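You operate a simulated robot arm through the tools that you are given. There is no shell and no other tool. Be economical: measure what you need, move in short steps, check, and stop when the job is done.

You are at the controls of a simulated two-armed robot. One attempt, no reset.

Task
Take the blue pad and leave it on the top of the wood-topped bench. Put the green chock from the top of the lift table on the top of the black cart and the blue chock on top of the brown carton there. Close the gate. Any order will do. Set down upright: chock.
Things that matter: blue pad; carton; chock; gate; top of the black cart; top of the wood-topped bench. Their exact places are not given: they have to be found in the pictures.

It is judged by the outcome, as a careful person would: the job done as asked, and still so three seconds after it is handed in. It fails if anything else is knocked over, pushed out of place, dropped, spilled or broken.

Robot
Two 7-joint arms with two-finger grippers on one trunk, on a base that drives. Base frame: it is fixed to the floor where the robot stands at the start and does not move with it; the origin is under the middle of the robot, x ahead of it, y to its left, z up. Readings come in mm, rad, newtons and seconds.
The left shoulder is at the start at [25, 217, 1255], the right one opposite. With the tool pointing down near the work surface each hand reaches from about 100 to 740 mm from the robot's upright axis, wherever it stands, measured 20 degrees to its own side. Places, roughly: blue pad (6x6x5 cm) [700, -100, 900]; gate [-6800, -2500, 1000]; top of the black cart [-2600, 4000, 800]; top of the wood-topped bench [3900, 2100, 900]. Payload 2.2 kg a hand.
The tool frame of a hand sits at the grasp point between the pads (the TCP): z along the fingers, y along the line on which they close. The tips reach 19 mm beyond it. The gripper opens to 116 mm. The gripper's body begins 70 mm behind the TCP.
Orientation is that of the tool frame in the base frame, as [roll, pitch, yaw] about the fixed x, y, z axes, in that order (R = Rz(yaw) Ry(pitch) Rx(roll)). With the fingers straight down and closing along the base's y, the tool's x points along the base's -x, its y along +y and its z along -z.

Tools
- The arms move only by the tool play_rows. It takes "left_series", "right_series" or both (then of equal length, played together; a hand with none holds still); each is one flat list of numbers, 7 for each row, row after row: the shift along the tool's x, y, z in units of 300 mm (1.0 is 300 mm), then the turn, a rotation vector about the tool's x, y, z in units of 60 degrees (1.0 is 60 degrees), then the closure, from 0 (fully open) to 1 (shut). In form: [tx, ty, tz, rx, ry, rz, jaw, tx, ty, tz, rx, ry, rz, jaw, ...]. A call has 1 to 10 rows; each row is the pose to reach, as a shift and turn from the pose commanded when the call began, along the tool's axes at that moment. A call with a number of a shift or a turn outside -1 to 1 is refused whole. Rows are played at 5 a second. More than 50 mm and 0.15 rad between two rows, or a gripper value outside its range, and nothing of the call is played. A pose out of reach is approached as far as the arm can. The call stops where the force on the tool passes 40 N (or 10 N more than at its start, if that is more) or the arm is blocked; 0.2 s more then pass. Each finger halts on what it meets, pressing with about 23 N; the grip force reading is that of the motor and also rises with nothing between the fingers. The clock runs only during rows and for 0.2 s after the last one: add rows that repeat a pose to give the fingers time. It gives the time, the measured TCP pose, the force on the tool (base axes), the opening and the grip force at its end, in the units of the frame above (readings bear some noise), with the torque about the TCP (base axes, N m) and any sound that the robot's microphone picked up.
- Cameras (640 x 400 px; columns grow to the right, rows downward): "scene" is now at [136.5, 8.3, 1434.6]; the picture's right is [0.09, -1.00, 0.00], its down [-0.49, -0.05, -0.87] and it looks along [0.87, 0.08, -0.49] (base axes); focal length 266 px, centre (320, 200). "left" rides on the left gripper at [69, 15, -97] in its tool frame; the picture's right is [-0.21, 0.98, 0.00], its down [-0.76, -0.17, -0.63] and it looks along [-0.62, -0.14, 0.77] (tool axes); focal length 251 px, centre (320, 200). "right" rides on the right gripper at [69, -15, -97] in its tool frame; the picture's right is [0.21, 0.98, 0.00], its down [-0.76, 0.17, -0.63] and it looks along [-0.62, 0.14, 0.77] (tool axes); focal length 251 px, centre (320, 200).
- grab_frame(camera): a new picture of that camera. The clock stands still meanwhile.
- slide_trunk(by): slides the trunk up (or, below 0, down) by that many mm; the arms and the scene camera ride with it, the base frame stays. It gives what a move gives, with no picture.
- roll_base(legs): drives the robot by 1 to 6 legs, each [ahead, left, turn to the left] in mm, mm and rad, along the robot's own axes; the way and the turn of a leg run together, so that a leg with both is an arc; at most 1500 mm and 3.142 rad a leg. The arms and the cameras ride along, it lands a little off, and it stops where it bumps. It gives what a move gives.
- pan_tilt(pan, tilt): turns the head with the scene camera to pan (to the left, within 1.396 rad either way) and tilt (down, from -0.506 to 1.204), counted from straight ahead of the robot. It gives what a move gives.
- probe_pixels(camera, pixels): there is no depth. For up to 12 entries [column, row, z] of the newest picture of that camera ("zoom" is the newest enlarged one), the place [x, y] in the base frame at which the ray of that pixel passes the height z, good to about 2 mm. The clock stands still meanwhile.
- close_up(camera, box): a new picture of the part [left, top, right, bottom] of that camera's present view, enlarged. The clock stands still meanwhile.
- job_done(): hands the job in; it is judged then, once.

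Work in short steps. Measure before you move; look again where a grasp or a placing could have gone wrong, and mend it. You have 110 turns and 100 pictures in all, those below and enlarged ones among them. Open the grippers and draw the arms clear of the work before you hand the job in, unless the task says otherwise.

The tools are called after "Call:" by a JSON object that holds its "name" and its "arguments". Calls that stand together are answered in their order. play_rows: Moves the arms, as the interface text tells. Its arguments: {"type":"object","properties":{"left_series":{"type":"array"},"right_series":{"type":"array"}},"required":[]} The other tools are called the same way: slide_trunk (by) slides the trunk up or down; roll_base (legs) drives the base; pan_tilt (pan, tilt) turns the head that bears the scene camera; grab_frame (camera) takes a picture; probe_pixels (camera, pixels) gives the place at which the rays of pixels pass given heights; close_up (camera, box) takes an enlarged picture of a part of a camera's view; job_done () hands the job in.

At the start:

```text
clock: 0.0
left_tool_pos: [556.3, 338.9, 1159.4]
left_tcp_rot: [-3.14, -0.001, -3.141]
left_ft_force: [-0.1, 0.1, -0.3]
left_moment: [0.01, 0.04, -0.01]
left_width: 116.0
left_grip_force: 0.0
right_tool_pos: [464.3, -92.3, 1229.9]
right_tcp_rot: [-3.14, -0.002, -3.141]
right_ft_force: [0.9, 0.5, 0.4]
right_moment: [0.02, -0.02, -0.02]
right_width: 116.0
right_grip_force: 0.1
trunk travel left (down, up): [-400.0, 90.0]
robot x, y, heading: [-4.0, 0.9, 0.0]
head pan, tilt: [0.093, 0.513]
```

scene: 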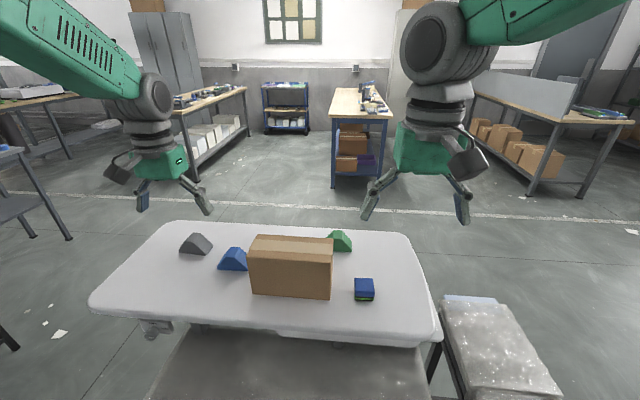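
right: 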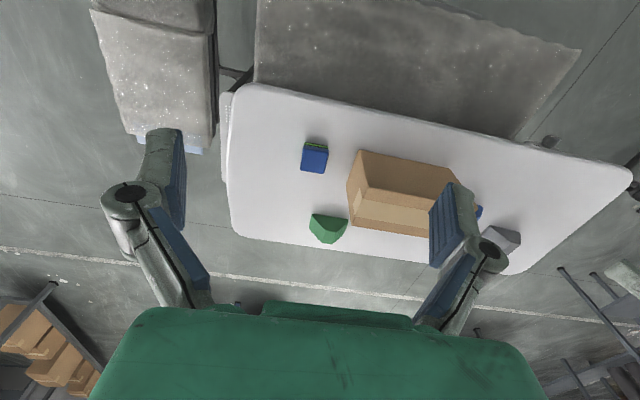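
left: 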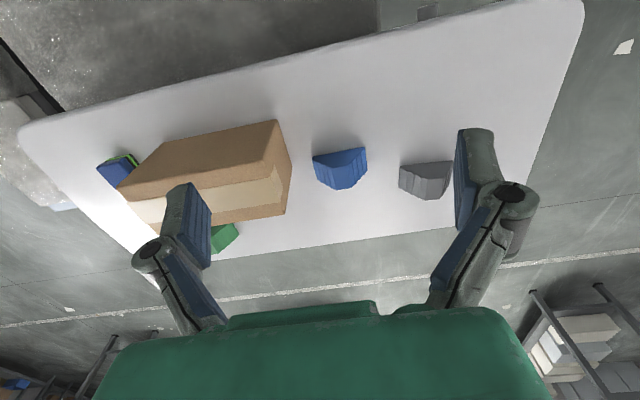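

The table in the scene picture holds a carton (290,267), the blue pad (364,289), and blue (234,260), green (340,241) and grey (195,243) chocks. I take an enlarged look and probe heights.

Call:
{"name": "close_up", "arguments": {"camera": "scene", "box": [160, 200, 440, 350]}}

Call:
{"name": "probe_pixels", "arguments": {"camera": "scene", "pixels": [[364, 300, 870], [364, 300, 900], [364, 300, 840], [252, 293, 870], [331, 298, 870], [219, 269, 870], [247, 270, 870]]}}

Call:
{"name": "probe_pixels", "arguments": {"camera": "right", "pixels": [[301, 172, 870], [327, 174, 870], [301, 172, 840], [327, 174, 840], [301, 172, 900], [327, 174, 900], [355, 226, 870], [355, 226, 900], [328, 243, 870]]}}

```text
2.29 times, centred on (300, 275) of scene
```

zoom: 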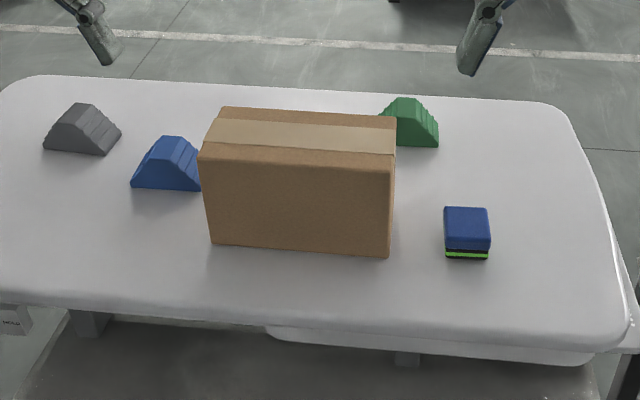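

```text
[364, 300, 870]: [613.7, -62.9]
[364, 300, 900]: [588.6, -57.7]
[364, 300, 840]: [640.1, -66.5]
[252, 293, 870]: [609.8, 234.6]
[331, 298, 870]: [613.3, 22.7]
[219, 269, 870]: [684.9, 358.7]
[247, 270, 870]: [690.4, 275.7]
```

```text
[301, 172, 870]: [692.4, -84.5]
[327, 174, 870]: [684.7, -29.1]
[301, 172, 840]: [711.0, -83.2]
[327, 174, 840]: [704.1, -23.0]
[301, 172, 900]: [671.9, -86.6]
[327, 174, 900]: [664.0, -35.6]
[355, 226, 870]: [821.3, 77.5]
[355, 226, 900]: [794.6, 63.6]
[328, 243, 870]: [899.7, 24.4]
```

I triangulate the table height from the pad's near bottom edge: (364,300) in scene, about (316,142) in the right camera. I enlarge the right view.

Call:
{"name": "close_up", "arguments": {"camera": "right", "box": [260, 120, 520, 280]}}

Call:
{"name": "close_up", "arguments": {"camera": "left", "box": [80, 110, 480, 270]}}

```text
2.46 times, centred on (390, 200) of right
```

zoom: 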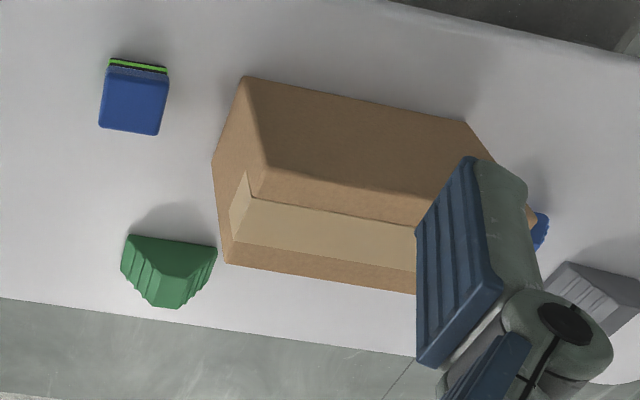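

```text
1.60 times, centred on (280, 190) of left
```

zoom: 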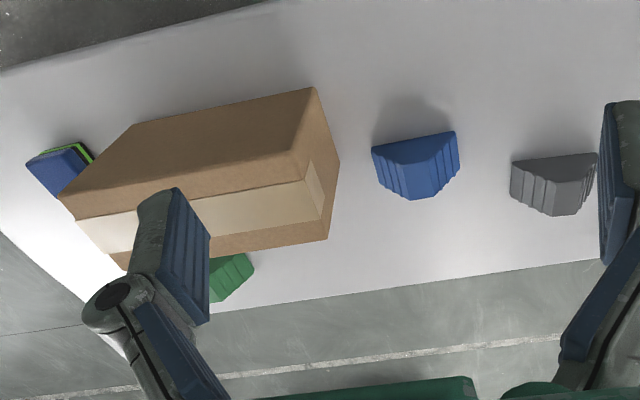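

I compute carton bottom corners in several cameras: scene (330,300),(253,294); right (359,150),(449,168); left (164,143),(275,120).

Call:
{"name": "probe_pixels", "arguments": {"camera": "scene", "pixels": [[330, 300.3, 860], [330, 300.3, 800], [252.8, 294.2, 860], [252.8, 294.2, 800]]}}

Call:
{"name": "probe_pixels", "arguments": {"camera": "right", "pixels": [[359.1, 149.6, 860], [359.1, 149.6, 800], [448.9, 168.3, 860], [448.9, 168.3, 800]]}}

Call:
{"name": "probe_pixels", "arguments": {"camera": "left", "pixels": [[163.7, 143.1, 860], [163.7, 143.1, 800], [275, 120, 860], [275, 120, 800]]}}

```text
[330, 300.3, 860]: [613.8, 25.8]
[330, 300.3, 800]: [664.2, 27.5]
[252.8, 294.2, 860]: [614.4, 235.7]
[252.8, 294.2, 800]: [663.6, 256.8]
```

```text
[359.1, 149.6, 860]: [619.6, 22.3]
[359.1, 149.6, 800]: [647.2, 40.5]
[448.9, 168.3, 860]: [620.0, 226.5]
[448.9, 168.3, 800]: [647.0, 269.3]
```

```text
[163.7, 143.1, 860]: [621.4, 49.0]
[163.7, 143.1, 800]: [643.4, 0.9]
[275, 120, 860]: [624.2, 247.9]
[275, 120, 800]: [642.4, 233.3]
```

Table top lies at about z 840. Before grasping, I look to the left to see the surroundings.

Call:
{"name": "pan_tilt", "arguments": {"pan": 1.396, "tilt": 0.25}}

Call:
{"name": "grab_frame", "arguments": {"camera": "scene"}}

Call:
{"name": "pan_tilt", "arguments": {"pan": -1.396, "tilt": 0.25}}

Call:
{"name": "grab_frame", "arguments": {"camera": "scene"}}

Call:
{"name": "pan_tilt", "arguments": {"pan": 0.5, "tilt": 0.2}}

Call:
{"name": "grab_frame", "arguments": {"camera": "scene"}}

```text
clock: 1.5
left_tool_pos: [552.7, 338.0, 1161.3]
left_tcp_rot: [-3.141, 0.002, 3.14]
left_ft_force: [-0.5, -1.6, -0.6]
left_moment: [-0.03, 0.02, -0.01]
left_width: 115.9
left_grip_force: 0.0
right_tool_pos: [460.6, -93.0, 1231.2]
right_tcp_rot: [-3.141, 0.003, -3.141]
right_ft_force: [-0.4, -0.1, -0.1]
right_moment: [-0.02, 0.0, -0.01]
right_width: 116.3
right_grip_force: 0.0
trunk travel left (down, up): [-400.0, 90.0]
robot x, y, heading: [1.8, 2.9, 0.001]
head pan, tilt: [1.396, 0.25]
```

```text
93 pictures are left
```

scene: 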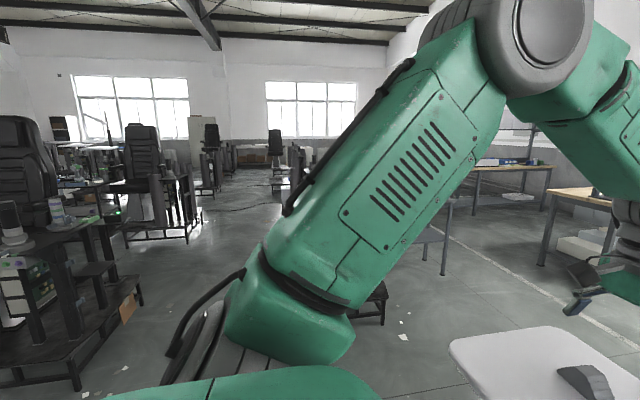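

```text
clock: 3.9
left_tool_pos: [552.4, 338.2, 1161.2]
left_tcp_rot: [-3.14, 0.001, 3.141]
left_ft_force: [-0.4, -0.1, -0.3]
left_moment: [0.01, -0.01, 0.0]
left_width: 116.2
left_grip_force: 0.0
right_tool_pos: [461.3, -92.6, 1230.6]
right_tcp_rot: [-3.142, 0.001, 3.142]
right_ft_force: [0.6, -0.5, 0.3]
right_moment: [0.02, 0.03, 0.0]
right_width: 115.7
right_grip_force: 0.1
trunk travel left (down, up): [-400.0, 90.0]
robot x, y, heading: [-0.7, 0.8, 0.003]
head pan, tilt: [-1.396, 0.25]
```

```text
92 pictures are left
```

scene: 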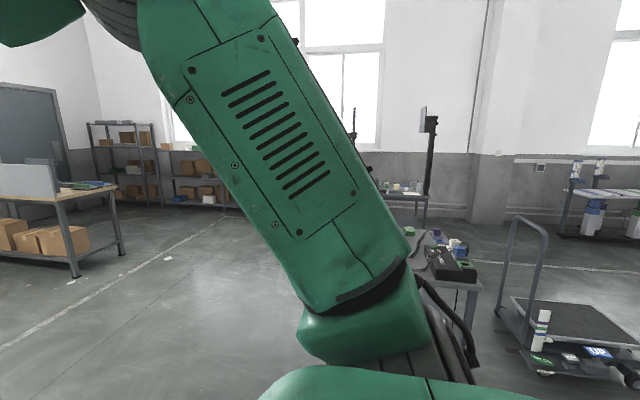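

```text
clock: 5.8
left_tool_pos: [553.3, 338.9, 1161.6]
left_tcp_rot: [-3.14, 0.002, 3.141]
left_ft_force: [-0.1, -0.5, 0.7]
left_moment: [0.05, -0.02, 0.01]
left_width: 115.8
left_grip_force: 0.1
right_tool_pos: [461.0, -93.5, 1231.2]
right_tcp_rot: [-3.141, 0.002, 3.141]
right_ft_force: [-0.1, 0.0, -1.2]
right_moment: [0.02, 0.02, 0.01]
right_width: 115.9
right_grip_force: 0.0
trunk travel left (down, up): [-400.0, 90.0]
robot x, y, heading: [2.7, -0.4, 0.002]
head pan, tilt: [0.499, 0.201]
```

```text
91 pictures are left
```

scene: 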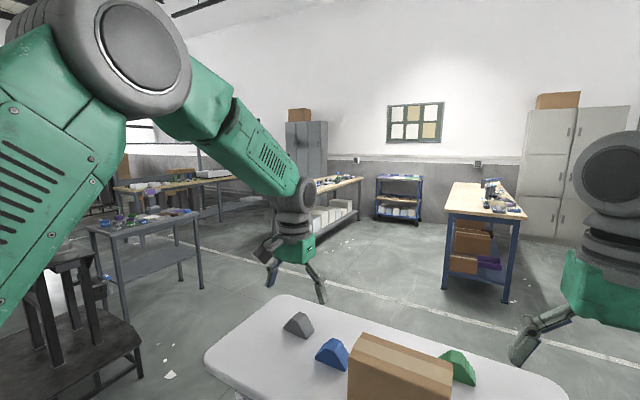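

The wood-topped bench is the left one near (335,190). I look down now to see how near I can drive to the lift table.

Call:
{"name": "pan_tilt", "arguments": {"pan": 0.0, "tilt": 1.2}}

Call:
{"name": "grab_frame", "arguments": {"camera": "scene"}}

```text
clock: 7.1
left_tool_pos: [553.2, 338.9, 1160.8]
left_tcp_rot: [-3.141, 0.002, 3.141]
left_ft_force: [-0.7, 0.0, -0.1]
left_moment: [-0.01, 0.0, 0.01]
left_width: 116.0
left_grip_force: 0.1
right_tool_pos: [461.3, -92.9, 1231.5]
right_tcp_rot: [-3.141, 0.004, -3.141]
right_ft_force: [-0.4, -0.2, 0.2]
right_moment: [0.02, -0.02, -0.04]
right_width: 116.1
right_grip_force: 0.0
trunk travel left (down, up): [-400.0, 90.0]
robot x, y, heading: [0.3, 0.9, -0.001]
head pan, tilt: [0.0, 1.201]
```

```text
90 pictures are left
```

scene: 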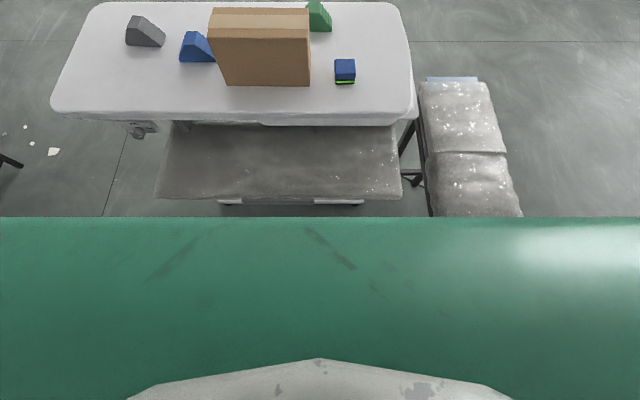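

I probe the edges: table near edge (240,122) at z 840, lower platform edge (280,199) and its feet at low heights.

Call:
{"name": "probe_pixels", "arguments": {"camera": "scene", "pixels": [[240, 122, 830], [280, 199, 0], [280, 199, 300], [280, 199, 600], [345, 83, 840], [320, 31, 840], [470, 217, 600], [320, 217, 900], [215, 62, 840], [181, 61, 840], [308, 85, 840], [228, 85, 840]]}}

```text
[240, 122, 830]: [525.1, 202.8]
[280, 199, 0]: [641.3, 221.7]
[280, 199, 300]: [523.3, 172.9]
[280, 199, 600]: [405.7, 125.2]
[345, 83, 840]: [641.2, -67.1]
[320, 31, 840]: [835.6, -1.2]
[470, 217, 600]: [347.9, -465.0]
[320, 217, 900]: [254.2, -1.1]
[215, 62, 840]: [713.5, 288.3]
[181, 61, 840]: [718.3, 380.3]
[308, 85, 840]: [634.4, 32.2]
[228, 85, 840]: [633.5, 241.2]
```

The blue and green chocks are beyond the 740 mm reach from here, so I need to know the clearance between the robot's chassis and the table's lower shelf. I tilt the right hand so its camera looks down and back at the floor between us.

Call:
{"name": "play_rows", "arguments": {"right_series": [0, 0, 0, 0, 0.125, 0, 0, 0, 0, 0, 0, 0.25, 0, 0, 0, 0, 0, 0, 0.375, 0, 0, 0, 0, 0, 0, 0.5, 0, 0, 0, 0, 0, 0, 0.625, 0, 0, 0, 0, 0, 0, 0.75, 0, 0, 0, 0, 0, 0, 0.85, 0, 0]}}

Call:
{"name": "grab_frame", "arguments": {"camera": "right"}}

```text
clock: 8.7
left_tool_pos: [552.9, 338.4, 1161.0]
left_tcp_rot: [-3.138, 0.001, -3.141]
left_ft_force: [0.9, 0.3, -0.4]
left_moment: [-0.01, -0.04, 0.02]
left_width: 115.8
left_grip_force: 0.0
right_tool_pos: [461.0, -92.4, 1229.9]
right_tcp_rot: [-3.14, -0.837, -3.14]
right_ft_force: [0.5, -0.3, -1.5]
right_moment: [0.0, 0.04, 0.0]
right_width: 116.1
right_grip_force: 0.1
right hand out of reach, approached as far as the arm can: row 7
trunk travel left (down, up): [-400.0, 90.0]
robot x, y, heading: [1.9, -3.6, 0.001]
head pan, tilt: [0.0, 1.201]
```

```text
89 pictures are left
```

right: 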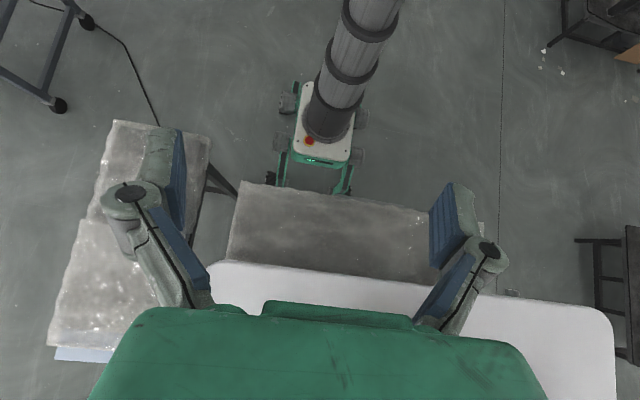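

The robot's base with two green forward legs at (280,175) and (345,180) meets the shelf edge. I zoom in there.

Call:
{"name": "close_up", "arguments": {"camera": "right", "box": [220, 70, 460, 220]}}

Call:
{"name": "close_up", "arguments": {"camera": "scene", "box": [140, 100, 430, 220]}}

Call:
{"name": "probe_pixels", "arguments": {"camera": "right", "pixels": [[282, 186, 100], [345, 192, 100], [325, 190, 100], [325, 190, 200], [325, 190, 300], [325, 190, 400], [325, 190, 500], [430, 212, 300], [240, 182, 300], [328, 80, 100]]}}

```text
2.67 times, centred on (340, 145) of right
```

zoom: 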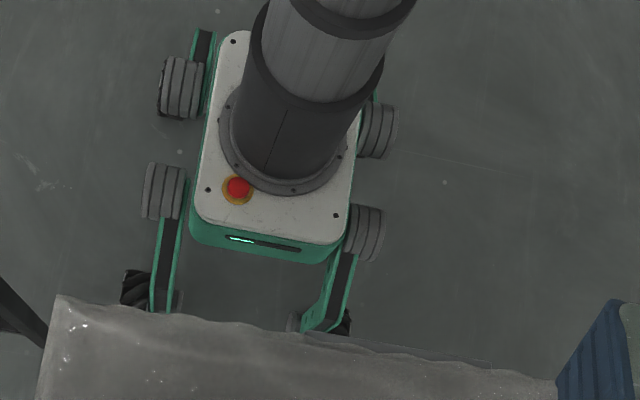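

```text
2.21 times, centred on (285, 160) of scene
```

zoom: 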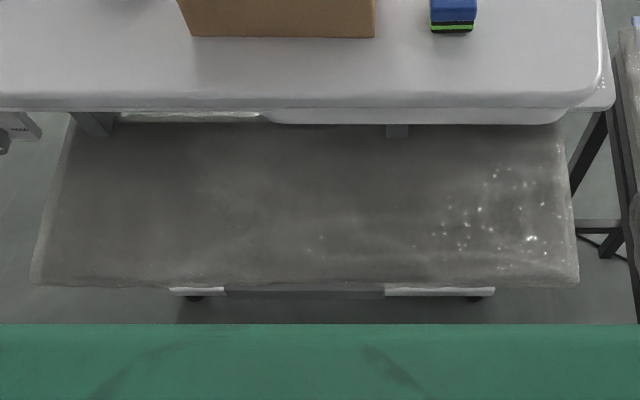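

```text
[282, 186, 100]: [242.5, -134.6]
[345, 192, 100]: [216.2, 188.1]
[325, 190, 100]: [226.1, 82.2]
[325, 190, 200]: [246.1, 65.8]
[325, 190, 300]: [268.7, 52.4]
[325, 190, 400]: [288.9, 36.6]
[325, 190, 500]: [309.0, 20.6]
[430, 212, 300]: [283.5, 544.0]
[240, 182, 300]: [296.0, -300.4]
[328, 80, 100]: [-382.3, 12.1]
```

The robot's legs are low and short (ending around x≈280) while the shelf edge sits at about x≈356, z≈725, so a modest forward approach is feasible. First I want to see the black cart, to know which carton "there" means: I back up, turn left and look.

Call:
{"name": "roll_base", "arguments": {"legs": [[-400, 0, 0], [0, 0, 1.6]]}}

Call:
{"name": "pan_tilt", "arguments": {"pan": 0.5, "tilt": 0.2}}

Call:
{"name": "grab_frame", "arguments": {"camera": "scene"}}

```text
clock: 15.0
left_tool_pos: [-751.0, 544.4, 1161.1]
left_tcp_rot: [-3.141, 0.004, -1.545]
left_ft_force: [-0.4, 0.6, 0.4]
left_moment: [0.0, 0.03, 0.0]
left_width: 116.0
left_grip_force: 0.0
right_tool_pos: [-316.4, 464.0, 1231.0]
right_tcp_rot: [3.141, -0.836, -1.544]
right_ft_force: [0.2, -0.1, 0.1]
right_moment: [0.0, -0.01, 0.03]
right_width: 116.1
right_grip_force: 0.0
trunk travel left (down, up): [-400.0, 90.0]
robot x, y, heading: [-400.0, 3.7, 1.591]
head pan, tilt: [0.0, 1.201]
```

```text
clock: 16.3
left_tool_pos: [-750.5, 540.1, 1165.1]
left_tcp_rot: [-3.141, 0.005, -1.544]
left_ft_force: [0.0, -0.7, 0.1]
left_moment: [0.0, -0.02, 0.02]
left_width: 116.1
left_grip_force: 0.1
right_tool_pos: [-316.7, 459.2, 1232.8]
right_tcp_rot: [-3.139, -0.834, -1.547]
right_ft_force: [-0.3, 0.4, 0.5]
right_moment: [-0.03, -0.02, 0.01]
right_width: 116.0
right_grip_force: 0.1
trunk travel left (down, up): [-400.0, 90.0]
robot x, y, heading: [-397.3, 2.0, 1.598]
head pan, tilt: [0.499, 0.201]
```

```text
86 pictures are left
```

scene: 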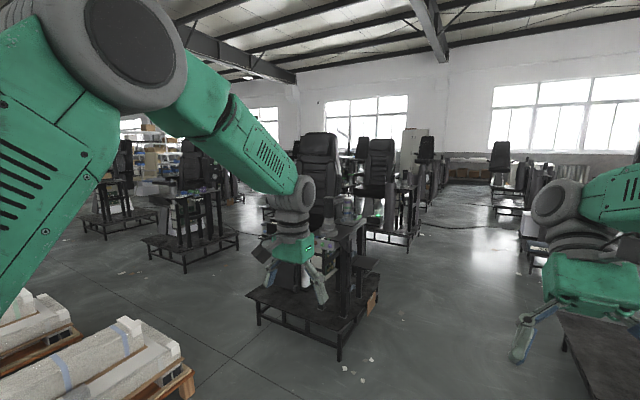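

The cart should be near (325,185) at this bearing; I zoom.

Call:
{"name": "close_up", "arguments": {"camera": "scene", "box": [220, 110, 460, 260]}}

Call:
{"name": "close_up", "arguments": {"camera": "scene", "box": [320, 160, 400, 210]}}

```text
2.67 times, centred on (340, 185) of scene
```

zoom: 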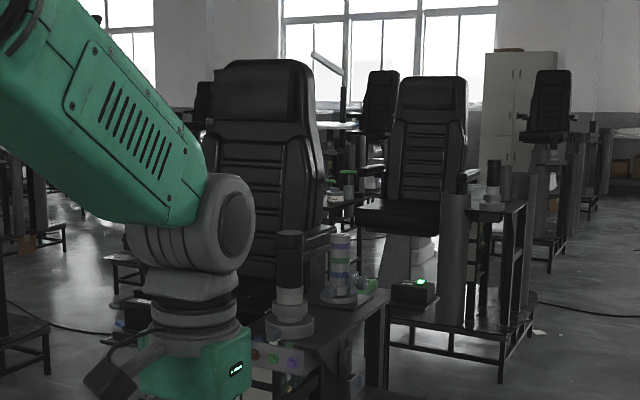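

```text
8.00 times, centred on (360, 185) of scene
```

zoom: 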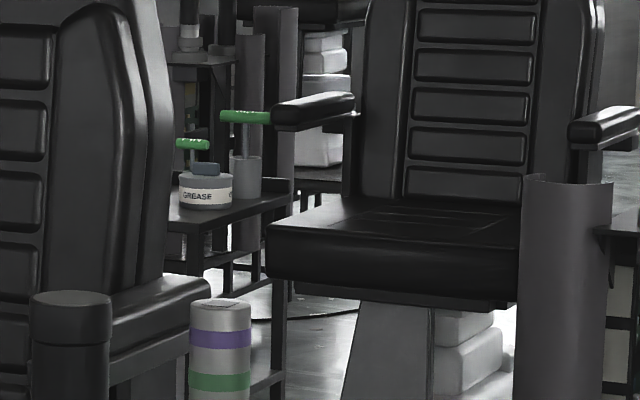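

No carton is visible at the cart from here because of the chairs, so I'll carry green and blue together and decide there. I return to the table, ending about 140 mm closer than before, and untilt the right hand.

Call:
{"name": "play_rows", "arguments": {"right_series": [0, 0, 0, 0, -0.13, 0, 0, 0, 0, 0, 0, -0.26, 0, 0, 0, 0, 0, 0, -0.39, 0, 0, 0, 0, 0, 0, -0.52, 0, 0, 0, 0, 0, 0, -0.65, 0, 0, 0, 0, 0, 0, -0.75, 0, 0, 0, 0, 0, 0, -0.8, 0, 0]}}

Call:
{"name": "roll_base", "arguments": {"legs": [[0, 0, -1.598], [480, 0, 0]]}}

Call:
{"name": "pan_tilt", "arguments": {"pan": 0.1, "tilt": 0.85}}

Call:
{"name": "grab_frame", "arguments": {"camera": "scene"}}

Call:
{"name": "grab_frame", "arguments": {"camera": "right"}}

```text
clock: 17.9
left_tool_pos: [-751.3, 540.0, 1163.6]
left_tcp_rot: [3.141, 0.008, -1.545]
left_ft_force: [0.4, -0.5, 1.0]
left_moment: [0.0, 0.0, -0.02]
left_width: 116.1
left_grip_force: 0.0
right_tool_pos: [-316.7, 459.5, 1232.4]
right_tcp_rot: [3.141, 0.006, -1.545]
right_ft_force: [0.4, 0.2, 0.7]
right_moment: [0.0, -0.02, -0.01]
right_width: 116.2
right_grip_force: 0.1
trunk travel left (down, up): [-400.0, 90.0]
robot x, y, heading: [-401.9, 1.6, 1.599]
head pan, tilt: [0.499, 0.201]
```

```text
clock: 24.6
left_tool_pos: [627.4, 343.2, 1164.2]
left_tcp_rot: [-3.141, 0.008, -3.137]
left_ft_force: [0.0, -0.3, -0.4]
left_moment: [0.01, 0.01, 0.0]
left_width: 115.8
left_grip_force: 0.1
right_tool_pos: [537.4, -88.3, 1233.6]
right_tcp_rot: [-3.142, 0.006, -3.136]
right_ft_force: [-0.7, -0.1, -0.5]
right_moment: [-0.03, 0.03, 0.01]
right_width: 116.2
right_grip_force: 0.0
trunk travel left (down, up): [-400.0, 90.0]
robot x, y, heading: [81.0, 3.8, 0.007]
head pan, tilt: [0.499, 0.201]
```

```text
clock: 25.6
left_tool_pos: [624.7, 342.8, 1165.2]
left_tcp_rot: [3.141, 0.01, -3.137]
left_ft_force: [0.2, 0.4, 0.1]
left_moment: [0.01, 0.01, -0.03]
left_width: 115.9
left_grip_force: 0.0
right_tool_pos: [533.3, -88.5, 1233.7]
right_tcp_rot: [3.141, 0.009, -3.135]
right_ft_force: [0.0, 0.4, 0.2]
right_moment: [0.02, -0.02, 0.01]
right_width: 116.2
right_grip_force: 0.1
trunk travel left (down, up): [-400.0, 90.0]
robot x, y, heading: [82.3, 0.2, 0.011]
head pan, tilt: [0.099, 0.85]
```

```text
83 pictures are left
```

scene: 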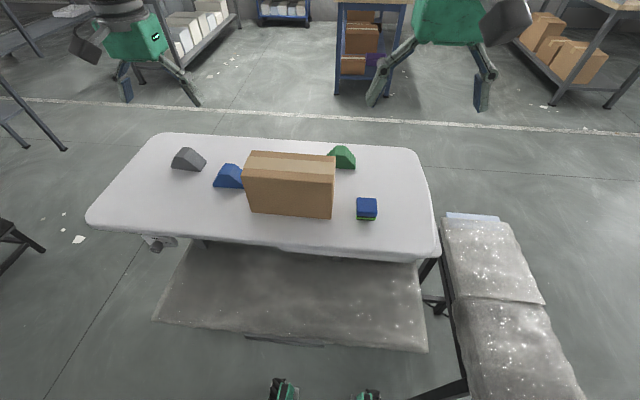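

```text
82 pictures are left
```

right: 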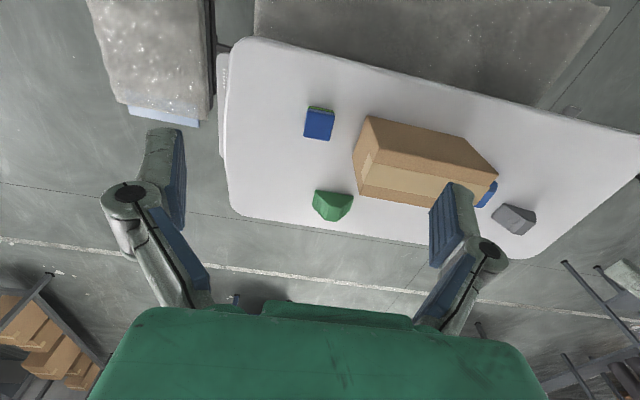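

The robot's leg tips show at (283,385),(367,393), still short of the shelf edge (row ~345). I probe for gap and the green chock's position.

Call:
{"name": "probe_pixels", "arguments": {"camera": "scene", "pixels": [[283, 380, 80], [283, 345, 80], [283, 338, 300], [283, 338, 700], [347, 168, 840], [244, 188, 840], [214, 187, 840], [366, 220, 840]]}}

Call:
{"name": "close_up", "arguments": {"camera": "right", "box": [280, 90, 440, 230]}}

Call:
{"name": "grab_frame", "arguments": {"camera": "left"}}

```text
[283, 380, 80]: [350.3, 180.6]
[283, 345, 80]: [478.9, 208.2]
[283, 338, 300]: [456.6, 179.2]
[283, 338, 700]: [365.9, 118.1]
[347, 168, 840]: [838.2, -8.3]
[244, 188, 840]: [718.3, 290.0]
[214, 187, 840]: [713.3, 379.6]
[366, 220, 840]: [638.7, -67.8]
```

```text
2.86 times, centred on (360, 160) of right
```

zoom: 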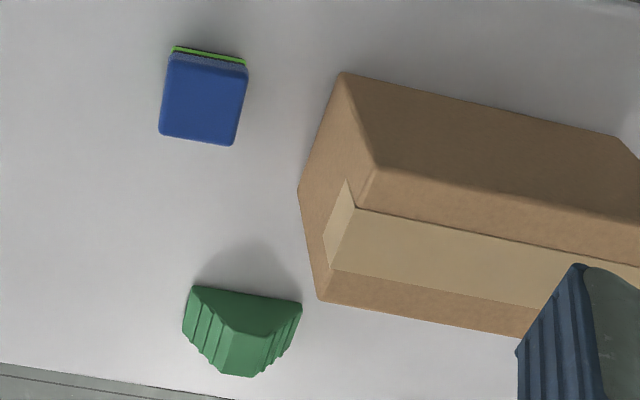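

```text
80 pictures are left
```

left: 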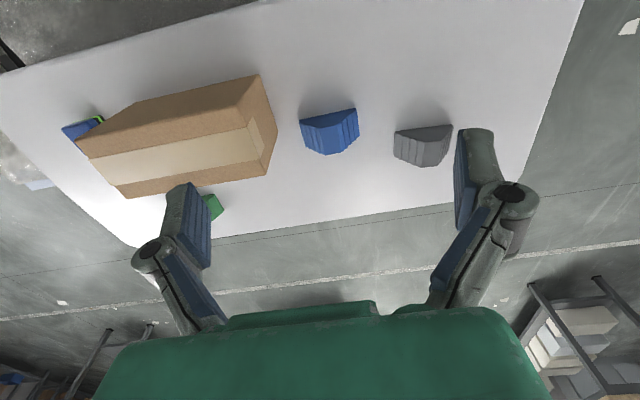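

The shelf edge works out at x≈362, z≈715 and the column front stays clear, so I drive 80 mm more. Then I measure the green and blue chocks with the hand cameras.

Call:
{"name": "roll_base", "arguments": {"legs": [[80, 0, 0]]}}

Call:
{"name": "close_up", "arguments": {"camera": "right", "box": [280, 70, 440, 170]}}

Call:
{"name": "close_up", "arguments": {"camera": "left", "box": [240, 60, 440, 185]}}

```text
clock: 26.7
left_tool_pos: [703.2, 343.9, 1166.6]
left_tcp_rot: [-3.141, 0.01, -3.137]
left_ft_force: [0.6, 0.7, 0.2]
left_moment: [0.01, 0.03, -0.01]
left_width: 115.8
left_grip_force: 0.1
right_tool_pos: [611.9, -88.3, 1234.3]
right_tcp_rot: [3.141, 0.011, -3.136]
right_ft_force: [-0.3, 0.5, -0.1]
right_moment: [-0.02, -0.01, -0.02]
right_width: 115.7
right_grip_force: 0.1
trunk travel left (down, up): [-400.0, 90.0]
robot x, y, heading: [156.0, 1.2, 0.006]
head pan, tilt: [0.099, 0.85]
```

```text
4.00 times, centred on (360, 120) of right
```

zoom: 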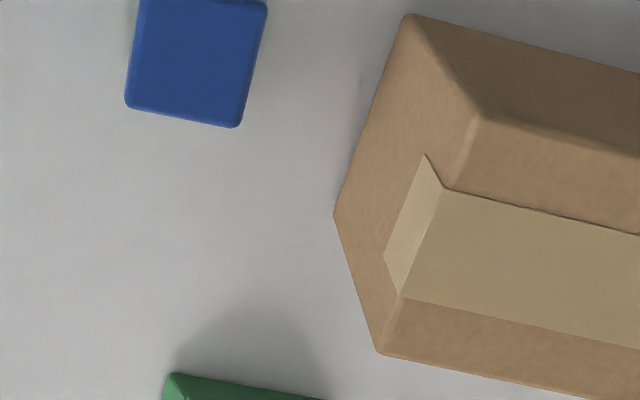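

```text
3.20 times, centred on (340, 122) of left
```

zoom: 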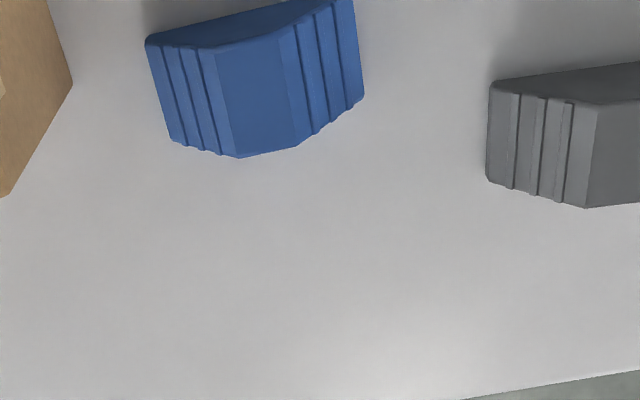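

I need the green chock fully in view, and blue too; another enlarged pair.

Call:
{"name": "close_up", "arguments": {"camera": "right", "box": [280, 130, 392, 200]}}

Call:
{"name": "probe_pixels", "arguments": {"camera": "left", "pixels": [[285.3, 72.5, 840], [345, 60.6, 840], [309.1, 87.7, 895], [327.8, 72, 895], [314.4, 108.5, 895], [332.5, 105.6, 895], [293.4, 104.5, 840], [353.8, 91, 840]]}}

```text
5.71 times, centred on (336, 165) of right
```

zoom: 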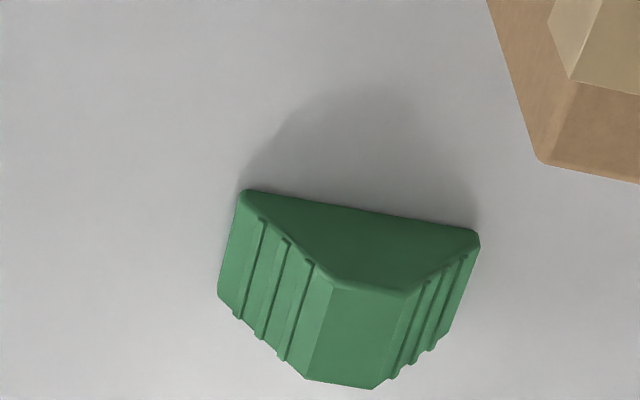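

```text
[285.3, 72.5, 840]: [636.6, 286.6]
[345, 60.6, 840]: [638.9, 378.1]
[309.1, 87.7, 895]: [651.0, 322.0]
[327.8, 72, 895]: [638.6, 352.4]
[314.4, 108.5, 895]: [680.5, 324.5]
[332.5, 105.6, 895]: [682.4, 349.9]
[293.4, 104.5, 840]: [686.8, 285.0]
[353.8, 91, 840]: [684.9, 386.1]
```

The left probe used the pre-move picture (add 76 mm): blue chock spans x 713–762, y 286–383, centre (738,335). I probe the green one through the zoom.

Call:
{"name": "probe_pixels", "arguments": {"camera": "zoom", "pixels": [[242, 190, 840], [478, 232, 840], [218, 295, 840], [332, 287, 890], [405, 292, 890], [305, 377, 890], [373, 388, 890], [538, 157, 960], [538, 157, 970]]}}

```text
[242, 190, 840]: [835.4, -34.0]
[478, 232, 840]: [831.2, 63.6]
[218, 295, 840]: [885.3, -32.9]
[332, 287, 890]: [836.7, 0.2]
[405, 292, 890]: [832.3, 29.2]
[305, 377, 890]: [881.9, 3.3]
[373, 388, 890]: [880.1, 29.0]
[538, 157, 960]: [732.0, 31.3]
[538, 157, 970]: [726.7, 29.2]
```

Green chock: x 833–884, y −34..63, height ~50, centre (858,15); its flat faces look along x, so I close along x. I move both hands over their chocks while turning 60° of the 90° needed.

Call:
{"name": "play_rows", "arguments": {"right_series": [-0.1025, 0.043, 0.077, 0, 0, -0.125, 0, -0.205, 0.086, 0.153, 0, 0, -0.25, 0, -0.3075, 0.129, 0.23, 0, 0, -0.375, 0, -0.41, 0.172, 0.307, 0, 0, -0.5, 0, -0.5125, 0.214, 0.383, 0, 0, -0.625, 0, -0.615, 0.257, 0.46, 0, 0, -0.75, 0, -0.7175, 0.3, 0.536, 0, 0, -0.875, 0, -0.82, 0.343, 0.613, 0, 0, -1, 0], "left_series": [-0.0146, -0.0038, 0.0484, 0, 0, 0.125, 0, -0.029, -0.0075, 0.097, 0, 0, 0.25, 0, -0.044, -0.011, 0.145, 0, 0, 0.375, 0, -0.058, -0.015, 0.193, 0, 0, 0.5, 0, -0.073, -0.019, 0.242, 0, 0, 0.625, 0, -0.088, -0.023, 0.29, 0, 0, 0.75, 0, -0.102, -0.026, 0.339, 0, 0, 0.875, 0, -0.117, -0.03, 0.387, 0, 0, 1, 0]}}

```text
clock: 28.5
left_tool_pos: [738.2, 335.0, 1051.0]
left_tcp_rot: [3.132, 0.008, 2.098]
left_ft_force: [-0.8, -0.1, 0.1]
left_moment: [0.02, -0.02, 0.03]
left_width: 116.2
left_grip_force: 0.0
right_tool_pos: [812.0, 1.7, 1056.1]
right_tcp_rot: [-3.133, 0.004, -2.085]
right_ft_force: [-0.8, 0.6, -0.5]
right_moment: [-0.01, 0.01, 0.01]
right_width: 116.1
right_grip_force: 0.0
right hand out of reach, approached as far as the arm can: row 7, 8
trunk travel left (down, up): [-400.0, 90.0]
robot x, y, heading: [162.0, 3.8, 0.008]
head pan, tilt: [0.099, 0.85]
```

The right hand runs out of reach at x≈812 because the green chock is to its inner side. I shift the robot 180 mm left and 40 mm ahead, with hands high over everything.

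Call:
{"name": "roll_base", "arguments": {"legs": [[0, 180, 0], [40, 0, 0]]}}

Call:
{"name": "pan_tilt", "arguments": {"pan": 0.0, "tilt": 1.1}}

Call:
{"name": "grab_frame", "arguments": {"camera": "scene"}}

```text
clock: 30.5
left_tool_pos: [774.1, 520.8, 1049.6]
left_tcp_rot: [3.13, 0.013, 2.099]
left_ft_force: [0.4, 1.0, 0.1]
left_moment: [0.04, -0.03, 0.0]
left_width: 116.1
left_grip_force: 0.0
right_tool_pos: [849.5, 188.5, 1059.1]
right_tcp_rot: [-3.128, 0.002, -2.087]
right_ft_force: [-1.2, 0.7, 0.9]
right_moment: [-0.05, -0.02, 0.02]
right_width: 116.0
right_grip_force: 0.1
trunk travel left (down, up): [-400.0, 90.0]
robot x, y, heading: [200.2, 183.0, 0.005]
head pan, tilt: [0.099, 0.85]
```

```text
clock: 31.3
left_tool_pos: [775.3, 528.3, 1047.8]
left_tcp_rot: [3.135, 0.011, 2.104]
left_ft_force: [-0.3, 2.1, -0.4]
left_moment: [-0.12, 0.02, 0.0]
left_width: 116.1
left_grip_force: 0.1
right_tool_pos: [851.1, 198.3, 1056.6]
right_tcp_rot: [-3.132, 0.001, -2.085]
right_ft_force: [0.4, 2.4, -0.6]
right_moment: [-0.15, 0.01, 0.02]
right_width: 115.9
right_grip_force: 0.1
trunk travel left (down, up): [-400.0, 90.0]
robot x, y, heading: [197.8, 189.0, 0.004]
head pan, tilt: [0.0, 1.1]
```

```text
76 pictures are left
```

scene: 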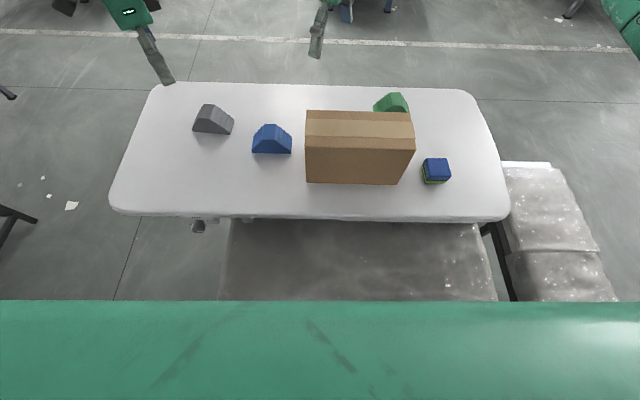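

Now I bring both hands over the chocks (right to (858,15,960), left to (738,335,960)), finishing the 90° turn.

Call:
{"name": "play_rows", "arguments": {"right_series": [0.104, -0.064, 0.065, 0, 0, -0.098, 0, 0.208, -0.128, 0.129, 0, 0, -0.196, 0, 0.312, -0.192, 0.194, 0, 0, -0.295, 0, 0.416, -0.256, 0.258, 0, 0, -0.393, 0, 0.52, -0.32, 0.323, 0, 0, -0.491, 0, 0.52, -0.32, 0.323, 0, 0, -0.491, 0], "left_series": [-0.098, -0.087, 0.059, 0, 0, 0.102, 0, -0.196, -0.173, 0.117, 0, 0, 0.204, 0, -0.295, -0.26, 0.176, 0, 0, 0.305, 0, -0.393, -0.346, 0.234, 0, 0, 0.407, 0, -0.491, -0.433, 0.293, 0, 0, 0.509, 0, -0.491, -0.433, 0.293, 0, 0, 0.509, 0]}}

Call:
{"name": "grab_frame", "arguments": {"camera": "right"}}

Call:
{"name": "grab_frame", "arguments": {"camera": "left"}}

Call:
{"name": "grab_frame", "arguments": {"camera": "scene"}}

```text
clock: 32.7
left_tool_pos: [738.7, 291.1, 966.8]
left_tcp_rot: [3.127, -0.028, 1.563]
left_ft_force: [-0.7, -0.5, 0.1]
left_moment: [0.08, -0.01, -0.01]
left_width: 116.1
left_grip_force: 0.1
right_tool_pos: [856.5, -32.8, 954.3]
right_tcp_rot: [-3.131, 0.027, -1.575]
right_ft_force: [0.7, -0.8, -0.4]
right_moment: [0.08, 0.0, -0.02]
right_width: 115.9
right_grip_force: 0.1
trunk travel left (down, up): [-400.0, 90.0]
robot x, y, heading: [198.9, 180.3, 0.006]
head pan, tilt: [0.0, 1.1]
```

```text
75 pictures are left
```

right: 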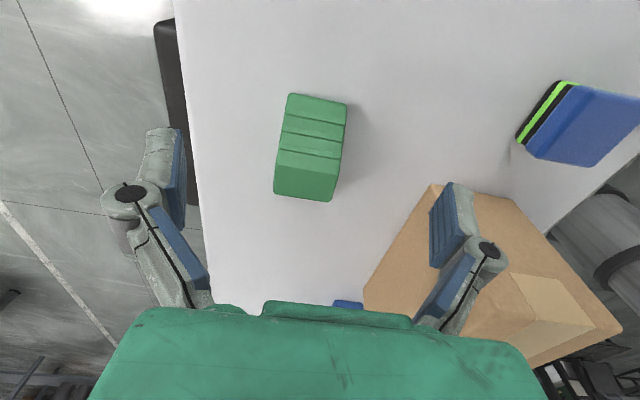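

```text
74 pictures are left
```

left: 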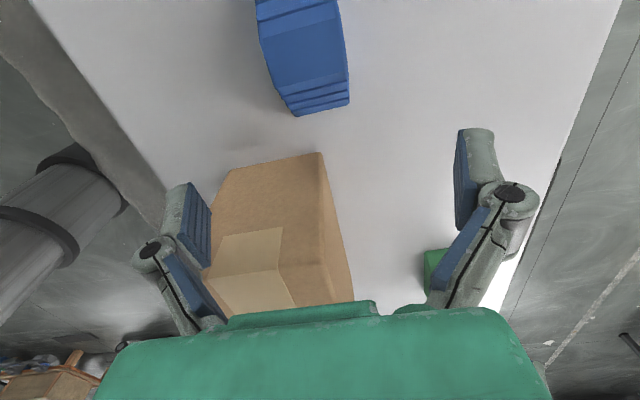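

```text
73 pictures are left
```

scene: 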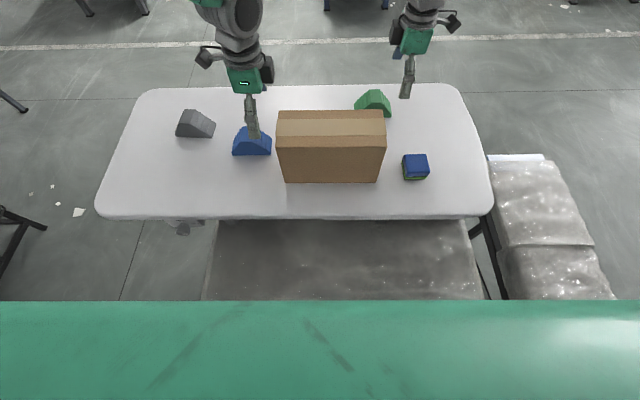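

Both hands read ~45 mm off in y from what I commanded, so the base may have swayed while stopping. I probe the chocks again in the new pictures for consistency.

Call:
{"name": "probe_pixels", "arguments": {"camera": "scene", "pixels": [[233, 155, 840], [271, 155, 840], [404, 179, 840], [429, 179, 840], [286, 182, 840], [377, 182, 840], [178, 136, 840], [210, 137, 840]]}}

Call:
{"name": "probe_pixels", "arguments": {"camera": "right", "pixels": [[290, 94, 840], [347, 104, 840], [280, 153, 890], [343, 164, 890], [275, 193, 890], [331, 201, 890]]}}

Call:
{"name": "probe_pixels", "arguments": {"camera": "left", "pixels": [[295, 116, 840], [350, 104, 840], [276, 82, 890], [345, 70, 890]]}}

```text
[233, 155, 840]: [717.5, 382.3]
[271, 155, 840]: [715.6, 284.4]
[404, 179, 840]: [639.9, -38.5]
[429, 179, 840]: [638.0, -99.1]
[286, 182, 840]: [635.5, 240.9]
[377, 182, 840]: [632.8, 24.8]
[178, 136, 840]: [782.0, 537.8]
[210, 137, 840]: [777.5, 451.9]
```

```text
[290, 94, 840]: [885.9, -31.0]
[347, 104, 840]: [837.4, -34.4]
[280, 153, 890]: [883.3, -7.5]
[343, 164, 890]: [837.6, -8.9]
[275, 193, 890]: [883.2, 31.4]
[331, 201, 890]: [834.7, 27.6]
```

```text
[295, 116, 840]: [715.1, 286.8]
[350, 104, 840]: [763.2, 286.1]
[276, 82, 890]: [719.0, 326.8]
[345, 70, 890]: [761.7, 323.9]
```

The chocks are where I had them (green centre (860,15), blue (739,335)); the hands themselves are offset, with z and pitch hinting that the robot leans ~0.03 rad. I hold for a second to see whether it settles.

Call:
{"name": "play_rows", "arguments": {"right_series": [0, 0, 0, 0, 0, 0, 0, 0, 0, 0, 0, 0, 0, 0, 0, 0, 0, 0, 0, 0, 0, 0, 0, 0, 0, 0, 0, 0]}}

```text
clock: 33.7
left_tool_pos: [738.1, 315.1, 965.3]
left_tcp_rot: [3.129, -0.01, 1.568]
left_ft_force: [0.2, 0.0, 0.2]
left_moment: [-0.07, 0.03, 0.01]
left_width: 115.9
left_grip_force: 0.1
right_tool_pos: [858.0, -7.1, 957.5]
right_tcp_rot: [-3.131, 0.009, -1.573]
right_ft_force: [0.6, 0.3, -0.9]
right_moment: [-0.02, -0.03, 0.04]
right_width: 116.1
right_grip_force: 0.0
trunk travel left (down, up): [-400.0, 90.0]
robot x, y, heading: [200.5, 183.3, 0.002]
head pan, tilt: [0.0, 1.1]
```

It is swaying back (y now 315 / −7). I wait two more seconds.

Call:
{"name": "play_rows", "arguments": {"right_series": [0, 0, 0, 0, 0, 0, 0, 0, 0, 0, 0, 0, 0, 0, 0, 0, 0, 0, 0, 0, 0, 0, 0, 0, 0, 0, 0, 0, 0, 0, 0, 0, 0, 0, 0, 0, 0, 0, 0, 0, 0, 0, 0, 0, 0, 0, 0, 0, 0, 0, 0, 0, 0, 0, 0, 0, 0, 0, 0, 0, 0, 0, 0]}}

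Call:
{"name": "play_rows", "arguments": {"right_series": [0, 0, 0, 0, 0, 0, 0, 0, 0, 0, 0, 0, 0, 0]}}

```text
clock: 35.9
left_tool_pos: [734.5, 307.8, 968.1]
left_tcp_rot: [3.121, -0.022, 1.571]
left_ft_force: [-0.1, 0.7, 0.6]
left_moment: [0.05, 0.0, 0.0]
left_width: 115.7
left_grip_force: 0.1
right_tool_pos: [854.2, -14.9, 960.8]
right_tcp_rot: [-3.123, 0.023, -1.572]
right_ft_force: [0.8, -1.4, 0.0]
right_moment: [0.11, -0.01, 0.0]
right_width: 116.1
right_grip_force: 0.1
trunk travel left (down, up): [-400.0, 90.0]
robot x, y, heading: [199.9, 190.0, 0.007]
head pan, tilt: [0.0, 1.1]
stopped in row 9 (right hand): the arm was blocked; the commanded pose is now the measured one
```

```text
clock: 36.5
left_tool_pos: [733.8, 336.3, 966.5]
left_tcp_rot: [3.125, 0.001, 1.572]
left_ft_force: [0.8, 1.1, -0.3]
left_moment: [-0.07, 0.02, 0.0]
left_width: 116.0
left_grip_force: 0.1
right_tool_pos: [855.3, 13.9, 965.0]
right_tcp_rot: [-3.124, 0.003, -1.567]
right_ft_force: [0.6, 0.4, 1.2]
right_moment: [-0.04, 0.03, 0.03]
right_width: 115.9
right_grip_force: 0.0
trunk travel left (down, up): [-400.0, 90.0]
robot x, y, heading: [200.6, 194.3, 0.009]
head pan, tilt: [0.0, 1.1]
```

The mast seems to sway sideways still. I sample a few short holds to see the amplitude.

Call:
{"name": "play_rows", "arguments": {"left_series": [0, 0, 0, 0, 0, 0, 0]}}

Call:
{"name": "play_rows", "arguments": {"left_series": [0, 0, 0, 0, 0, 0, 0]}}

Call:
{"name": "play_rows", "arguments": {"left_series": [0, 0, 0, 0, 0, 0, 0]}}

Call:
{"name": "play_rows", "arguments": {"left_series": [0, 0, 0, 0, 0, 0, 0]}}

```text
clock: 36.9
left_tool_pos: [734.8, 295.6, 969.4]
left_tcp_rot: [3.124, -0.031, 1.567]
left_ft_force: [-0.1, -1.0, 0.1]
left_moment: [0.1, 0.03, -0.06]
left_width: 116.2
left_grip_force: 0.0
right_tool_pos: [854.4, -28.8, 957.8]
right_tcp_rot: [-3.128, 0.033, -1.575]
right_ft_force: [-0.7, -1.4, -0.3]
right_moment: [0.11, 0.0, 0.01]
right_width: 115.9
right_grip_force: 0.1
trunk travel left (down, up): [-400.0, 90.0]
robot x, y, heading: [198.3, 184.1, 0.007]
head pan, tilt: [0.0, 1.1]
```

```text
clock: 37.3
left_tool_pos: [735.7, 330.6, 965.7]
left_tcp_rot: [3.124, -0.003, 1.575]
left_ft_force: [-0.3, 1.1, 0.3]
left_moment: [-0.09, 0.02, 0.0]
left_width: 116.0
left_grip_force: 0.1
right_tool_pos: [855.2, 8.9, 962.0]
right_tcp_rot: [-3.124, 0.006, -1.566]
right_ft_force: [0.6, 0.2, -0.8]
right_moment: [-0.08, 0.01, -0.02]
right_width: 115.7
right_grip_force: 0.0
trunk travel left (down, up): [-400.0, 90.0]
robot x, y, heading: [198.4, 193.5, 0.01]
head pan, tilt: [0.0, 1.1]
```

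```text
clock: 37.7
left_tool_pos: [734.7, 303.9, 968.2]
left_tcp_rot: [3.122, -0.024, 1.569]
left_ft_force: [0.4, -0.6, 0.0]
left_moment: [0.04, 0.01, -0.02]
left_width: 115.8
left_grip_force: 0.1
right_tool_pos: [854.9, -20.1, 957.8]
right_tcp_rot: [-3.125, 0.024, -1.572]
right_ft_force: [0.2, -1.5, 0.3]
right_moment: [0.04, 0.03, -0.02]
right_width: 116.0
right_grip_force: 0.0
trunk travel left (down, up): [-400.0, 90.0]
robot x, y, heading: [199.1, 185.3, 0.003]
head pan, tilt: [0.0, 1.1]
```

```text
clock: 38.1
left_tool_pos: [736.4, 321.2, 966.8]
left_tcp_rot: [3.123, -0.013, 1.572]
left_ft_force: [0.7, 0.4, 0.4]
left_moment: [-0.02, 0.0, -0.01]
left_width: 115.7
left_grip_force: 0.1
right_tool_pos: [855.3, -2.2, 961.0]
right_tcp_rot: [-3.126, 0.011, -1.569]
right_ft_force: [0.3, -0.2, 0.5]
right_moment: [-0.01, 0.03, 0.02]
right_width: 115.9
right_grip_force: 0.0
trunk travel left (down, up): [-400.0, 90.0]
robot x, y, heading: [198.6, 191.1, 0.007]
head pan, tilt: [0.0, 1.1]
```

It's a lightly damped sideways wobble (~±15 mm now, decaying). I wait it out.

Call:
{"name": "play_rows", "arguments": {"left_series": [0, 0, 0, 0, 0, 0, 0, 0, 0, 0, 0, 0, 0, 0, 0, 0, 0, 0, 0, 0, 0, 0, 0, 0, 0, 0, 0, 0, 0, 0, 0, 0, 0, 0, 0, 0, 0, 0, 0, 0, 0, 0, 0, 0, 0, 0, 0, 0, 0, 0, 0, 0, 0, 0, 0, 0, 0, 0, 0, 0, 0, 0, 0, 0, 0, 0, 0, 0, 0, 0]}}

Call:
{"name": "play_rows", "arguments": {"left_series": [0, 0, 0, 0, 0, 0, 0, 0, 0, 0, 0, 0, 0, 0, 0, 0, 0, 0, 0, 0, 0, 0, 0, 0, 0, 0, 0, 0]}}

Call:
{"name": "play_rows", "arguments": {"left_series": [0, 0, 0, 0, 0, 0, 0]}}

```text
clock: 40.3
left_tool_pos: [735.7, 313.1, 968.5]
left_tcp_rot: [3.122, -0.02, 1.57]
left_ft_force: [-0.4, -0.5, 0.5]
left_moment: [-0.04, 0.05, 0.03]
left_width: 116.1
left_grip_force: 0.1
right_tool_pos: [854.3, -10.3, 959.8]
right_tcp_rot: [-3.124, 0.019, -1.571]
right_ft_force: [0.4, -0.5, 0.3]
right_moment: [0.0, 0.03, 0.0]
right_width: 116.0
right_grip_force: 0.1
trunk travel left (down, up): [-400.0, 90.0]
robot x, y, heading: [196.6, 190.4, 0.003]
head pan, tilt: [0.0, 1.1]
```

```text
clock: 41.3
left_tool_pos: [735.1, 303.2, 967.6]
left_tcp_rot: [3.121, -0.024, 1.568]
left_ft_force: [-0.7, -0.5, 0.5]
left_moment: [0.07, -0.01, 0.0]
left_width: 115.9
left_grip_force: 0.1
right_tool_pos: [854.6, -19.4, 958.3]
right_tcp_rot: [-3.125, 0.025, -1.573]
right_ft_force: [0.2, 0.0, 0.2]
right_moment: [0.1, 0.0, 0.02]
right_width: 116.0
right_grip_force: 0.1
trunk travel left (down, up): [-400.0, 90.0]
robot x, y, heading: [201.0, 187.1, 0.005]
head pan, tilt: [0.0, 1.1]
```

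```text
clock: 41.7
left_tool_pos: [735.3, 323.6, 965.8]
left_tcp_rot: [3.124, -0.01, 1.573]
left_ft_force: [0.4, 1.0, 1.0]
left_moment: [-0.08, 0.01, 0.01]
left_width: 115.9
left_grip_force: 0.1
right_tool_pos: [854.1, 0.3, 961.3]
right_tcp_rot: [-3.125, 0.011, -1.57]
right_ft_force: [0.4, 0.3, 0.1]
right_moment: [-0.05, -0.04, 0.01]
right_width: 116.1
right_grip_force: 0.1
trunk travel left (down, up): [-400.0, 90.0]
robot x, y, heading: [201.9, 191.4, 0.01]
head pan, tilt: [0.0, 1.1]
```

Residual sway is about ±10 mm along y, which the open fingers tolerate (they close along x). I correct by the mean offset and descend to z≈915, then check.

Call:
{"name": "play_rows", "arguments": {"right_series": [-0.017, -0.004, 0.03, 0, 0, 0, 0, -0.034, -0.008, 0.06, 0, 0, 0, 0, -0.05, -0.012, 0.09, 0, 0, 0, 0, -0.067, -0.016, 0.12, 0, 0, 0, 0, -0.083, -0.02, 0.15, 0, 0, 0, 0, -0.083, -0.02, 0.15, 0, 0, 0, 0, -0.083, -0.02, 0.15, 0, 0, 0, 0, -0.083, -0.02, 0.15, 0, 0, 0, 0, -0.083, -0.02, 0.15, 0, 0, 0, 0], "left_series": [0.015, 0.003, 0.035, 0, 0, 0, 0, 0.03, 0.006, 0.07, 0, 0, 0, 0, 0.044, 0.008, 0.105, 0, 0, 0, 0, 0.058, 0.01, 0.14, 0, 0, 0, 0, 0.073, 0.013, 0.17, 0, 0, 0, 0, 0.073, 0.013, 0.17, 0, 0, 0, 0, 0.073, 0.013, 0.17, 0, 0, 0, 0, 0.073, 0.013, 0.17, 0, 0, 0, 0, 0.073, 0.013, 0.17, 0, 0, 0, 0]}}

Call:
{"name": "grab_frame", "arguments": {"camera": "right"}}

Call:
{"name": "grab_frame", "arguments": {"camera": "left"}}

```text
clock: 43.7
left_tool_pos: [739.6, 345.7, 916.8]
left_tcp_rot: [3.125, -0.011, 1.571]
left_ft_force: [0.3, 0.2, 0.0]
left_moment: [-0.08, 0.02, -0.01]
left_width: 116.1
left_grip_force: 0.0
right_tool_pos: [861.0, 25.8, 917.5]
right_tcp_rot: [-3.124, 0.011, -1.57]
right_ft_force: [-0.4, 0.8, 0.6]
right_moment: [-0.05, 0.04, 0.0]
right_width: 115.8
right_grip_force: 0.1
trunk travel left (down, up): [-400.0, 90.0]
robot x, y, heading: [196.3, 191.8, 0.006]
head pan, tilt: [0.0, 1.1]
```

```text
72 pictures are left
```

right: 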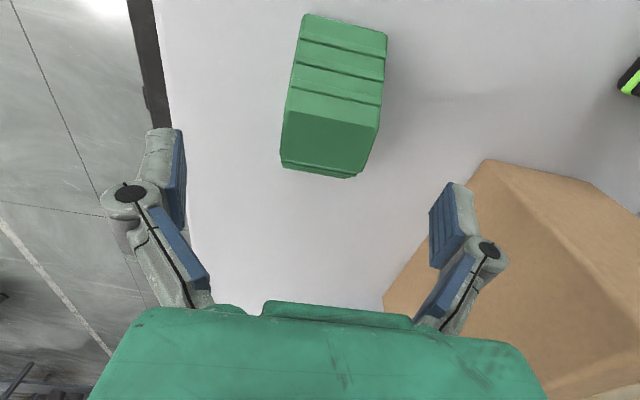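

```text
71 pictures are left
```

left: 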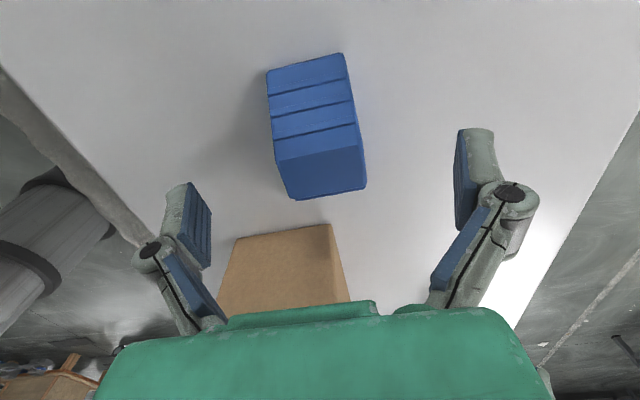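

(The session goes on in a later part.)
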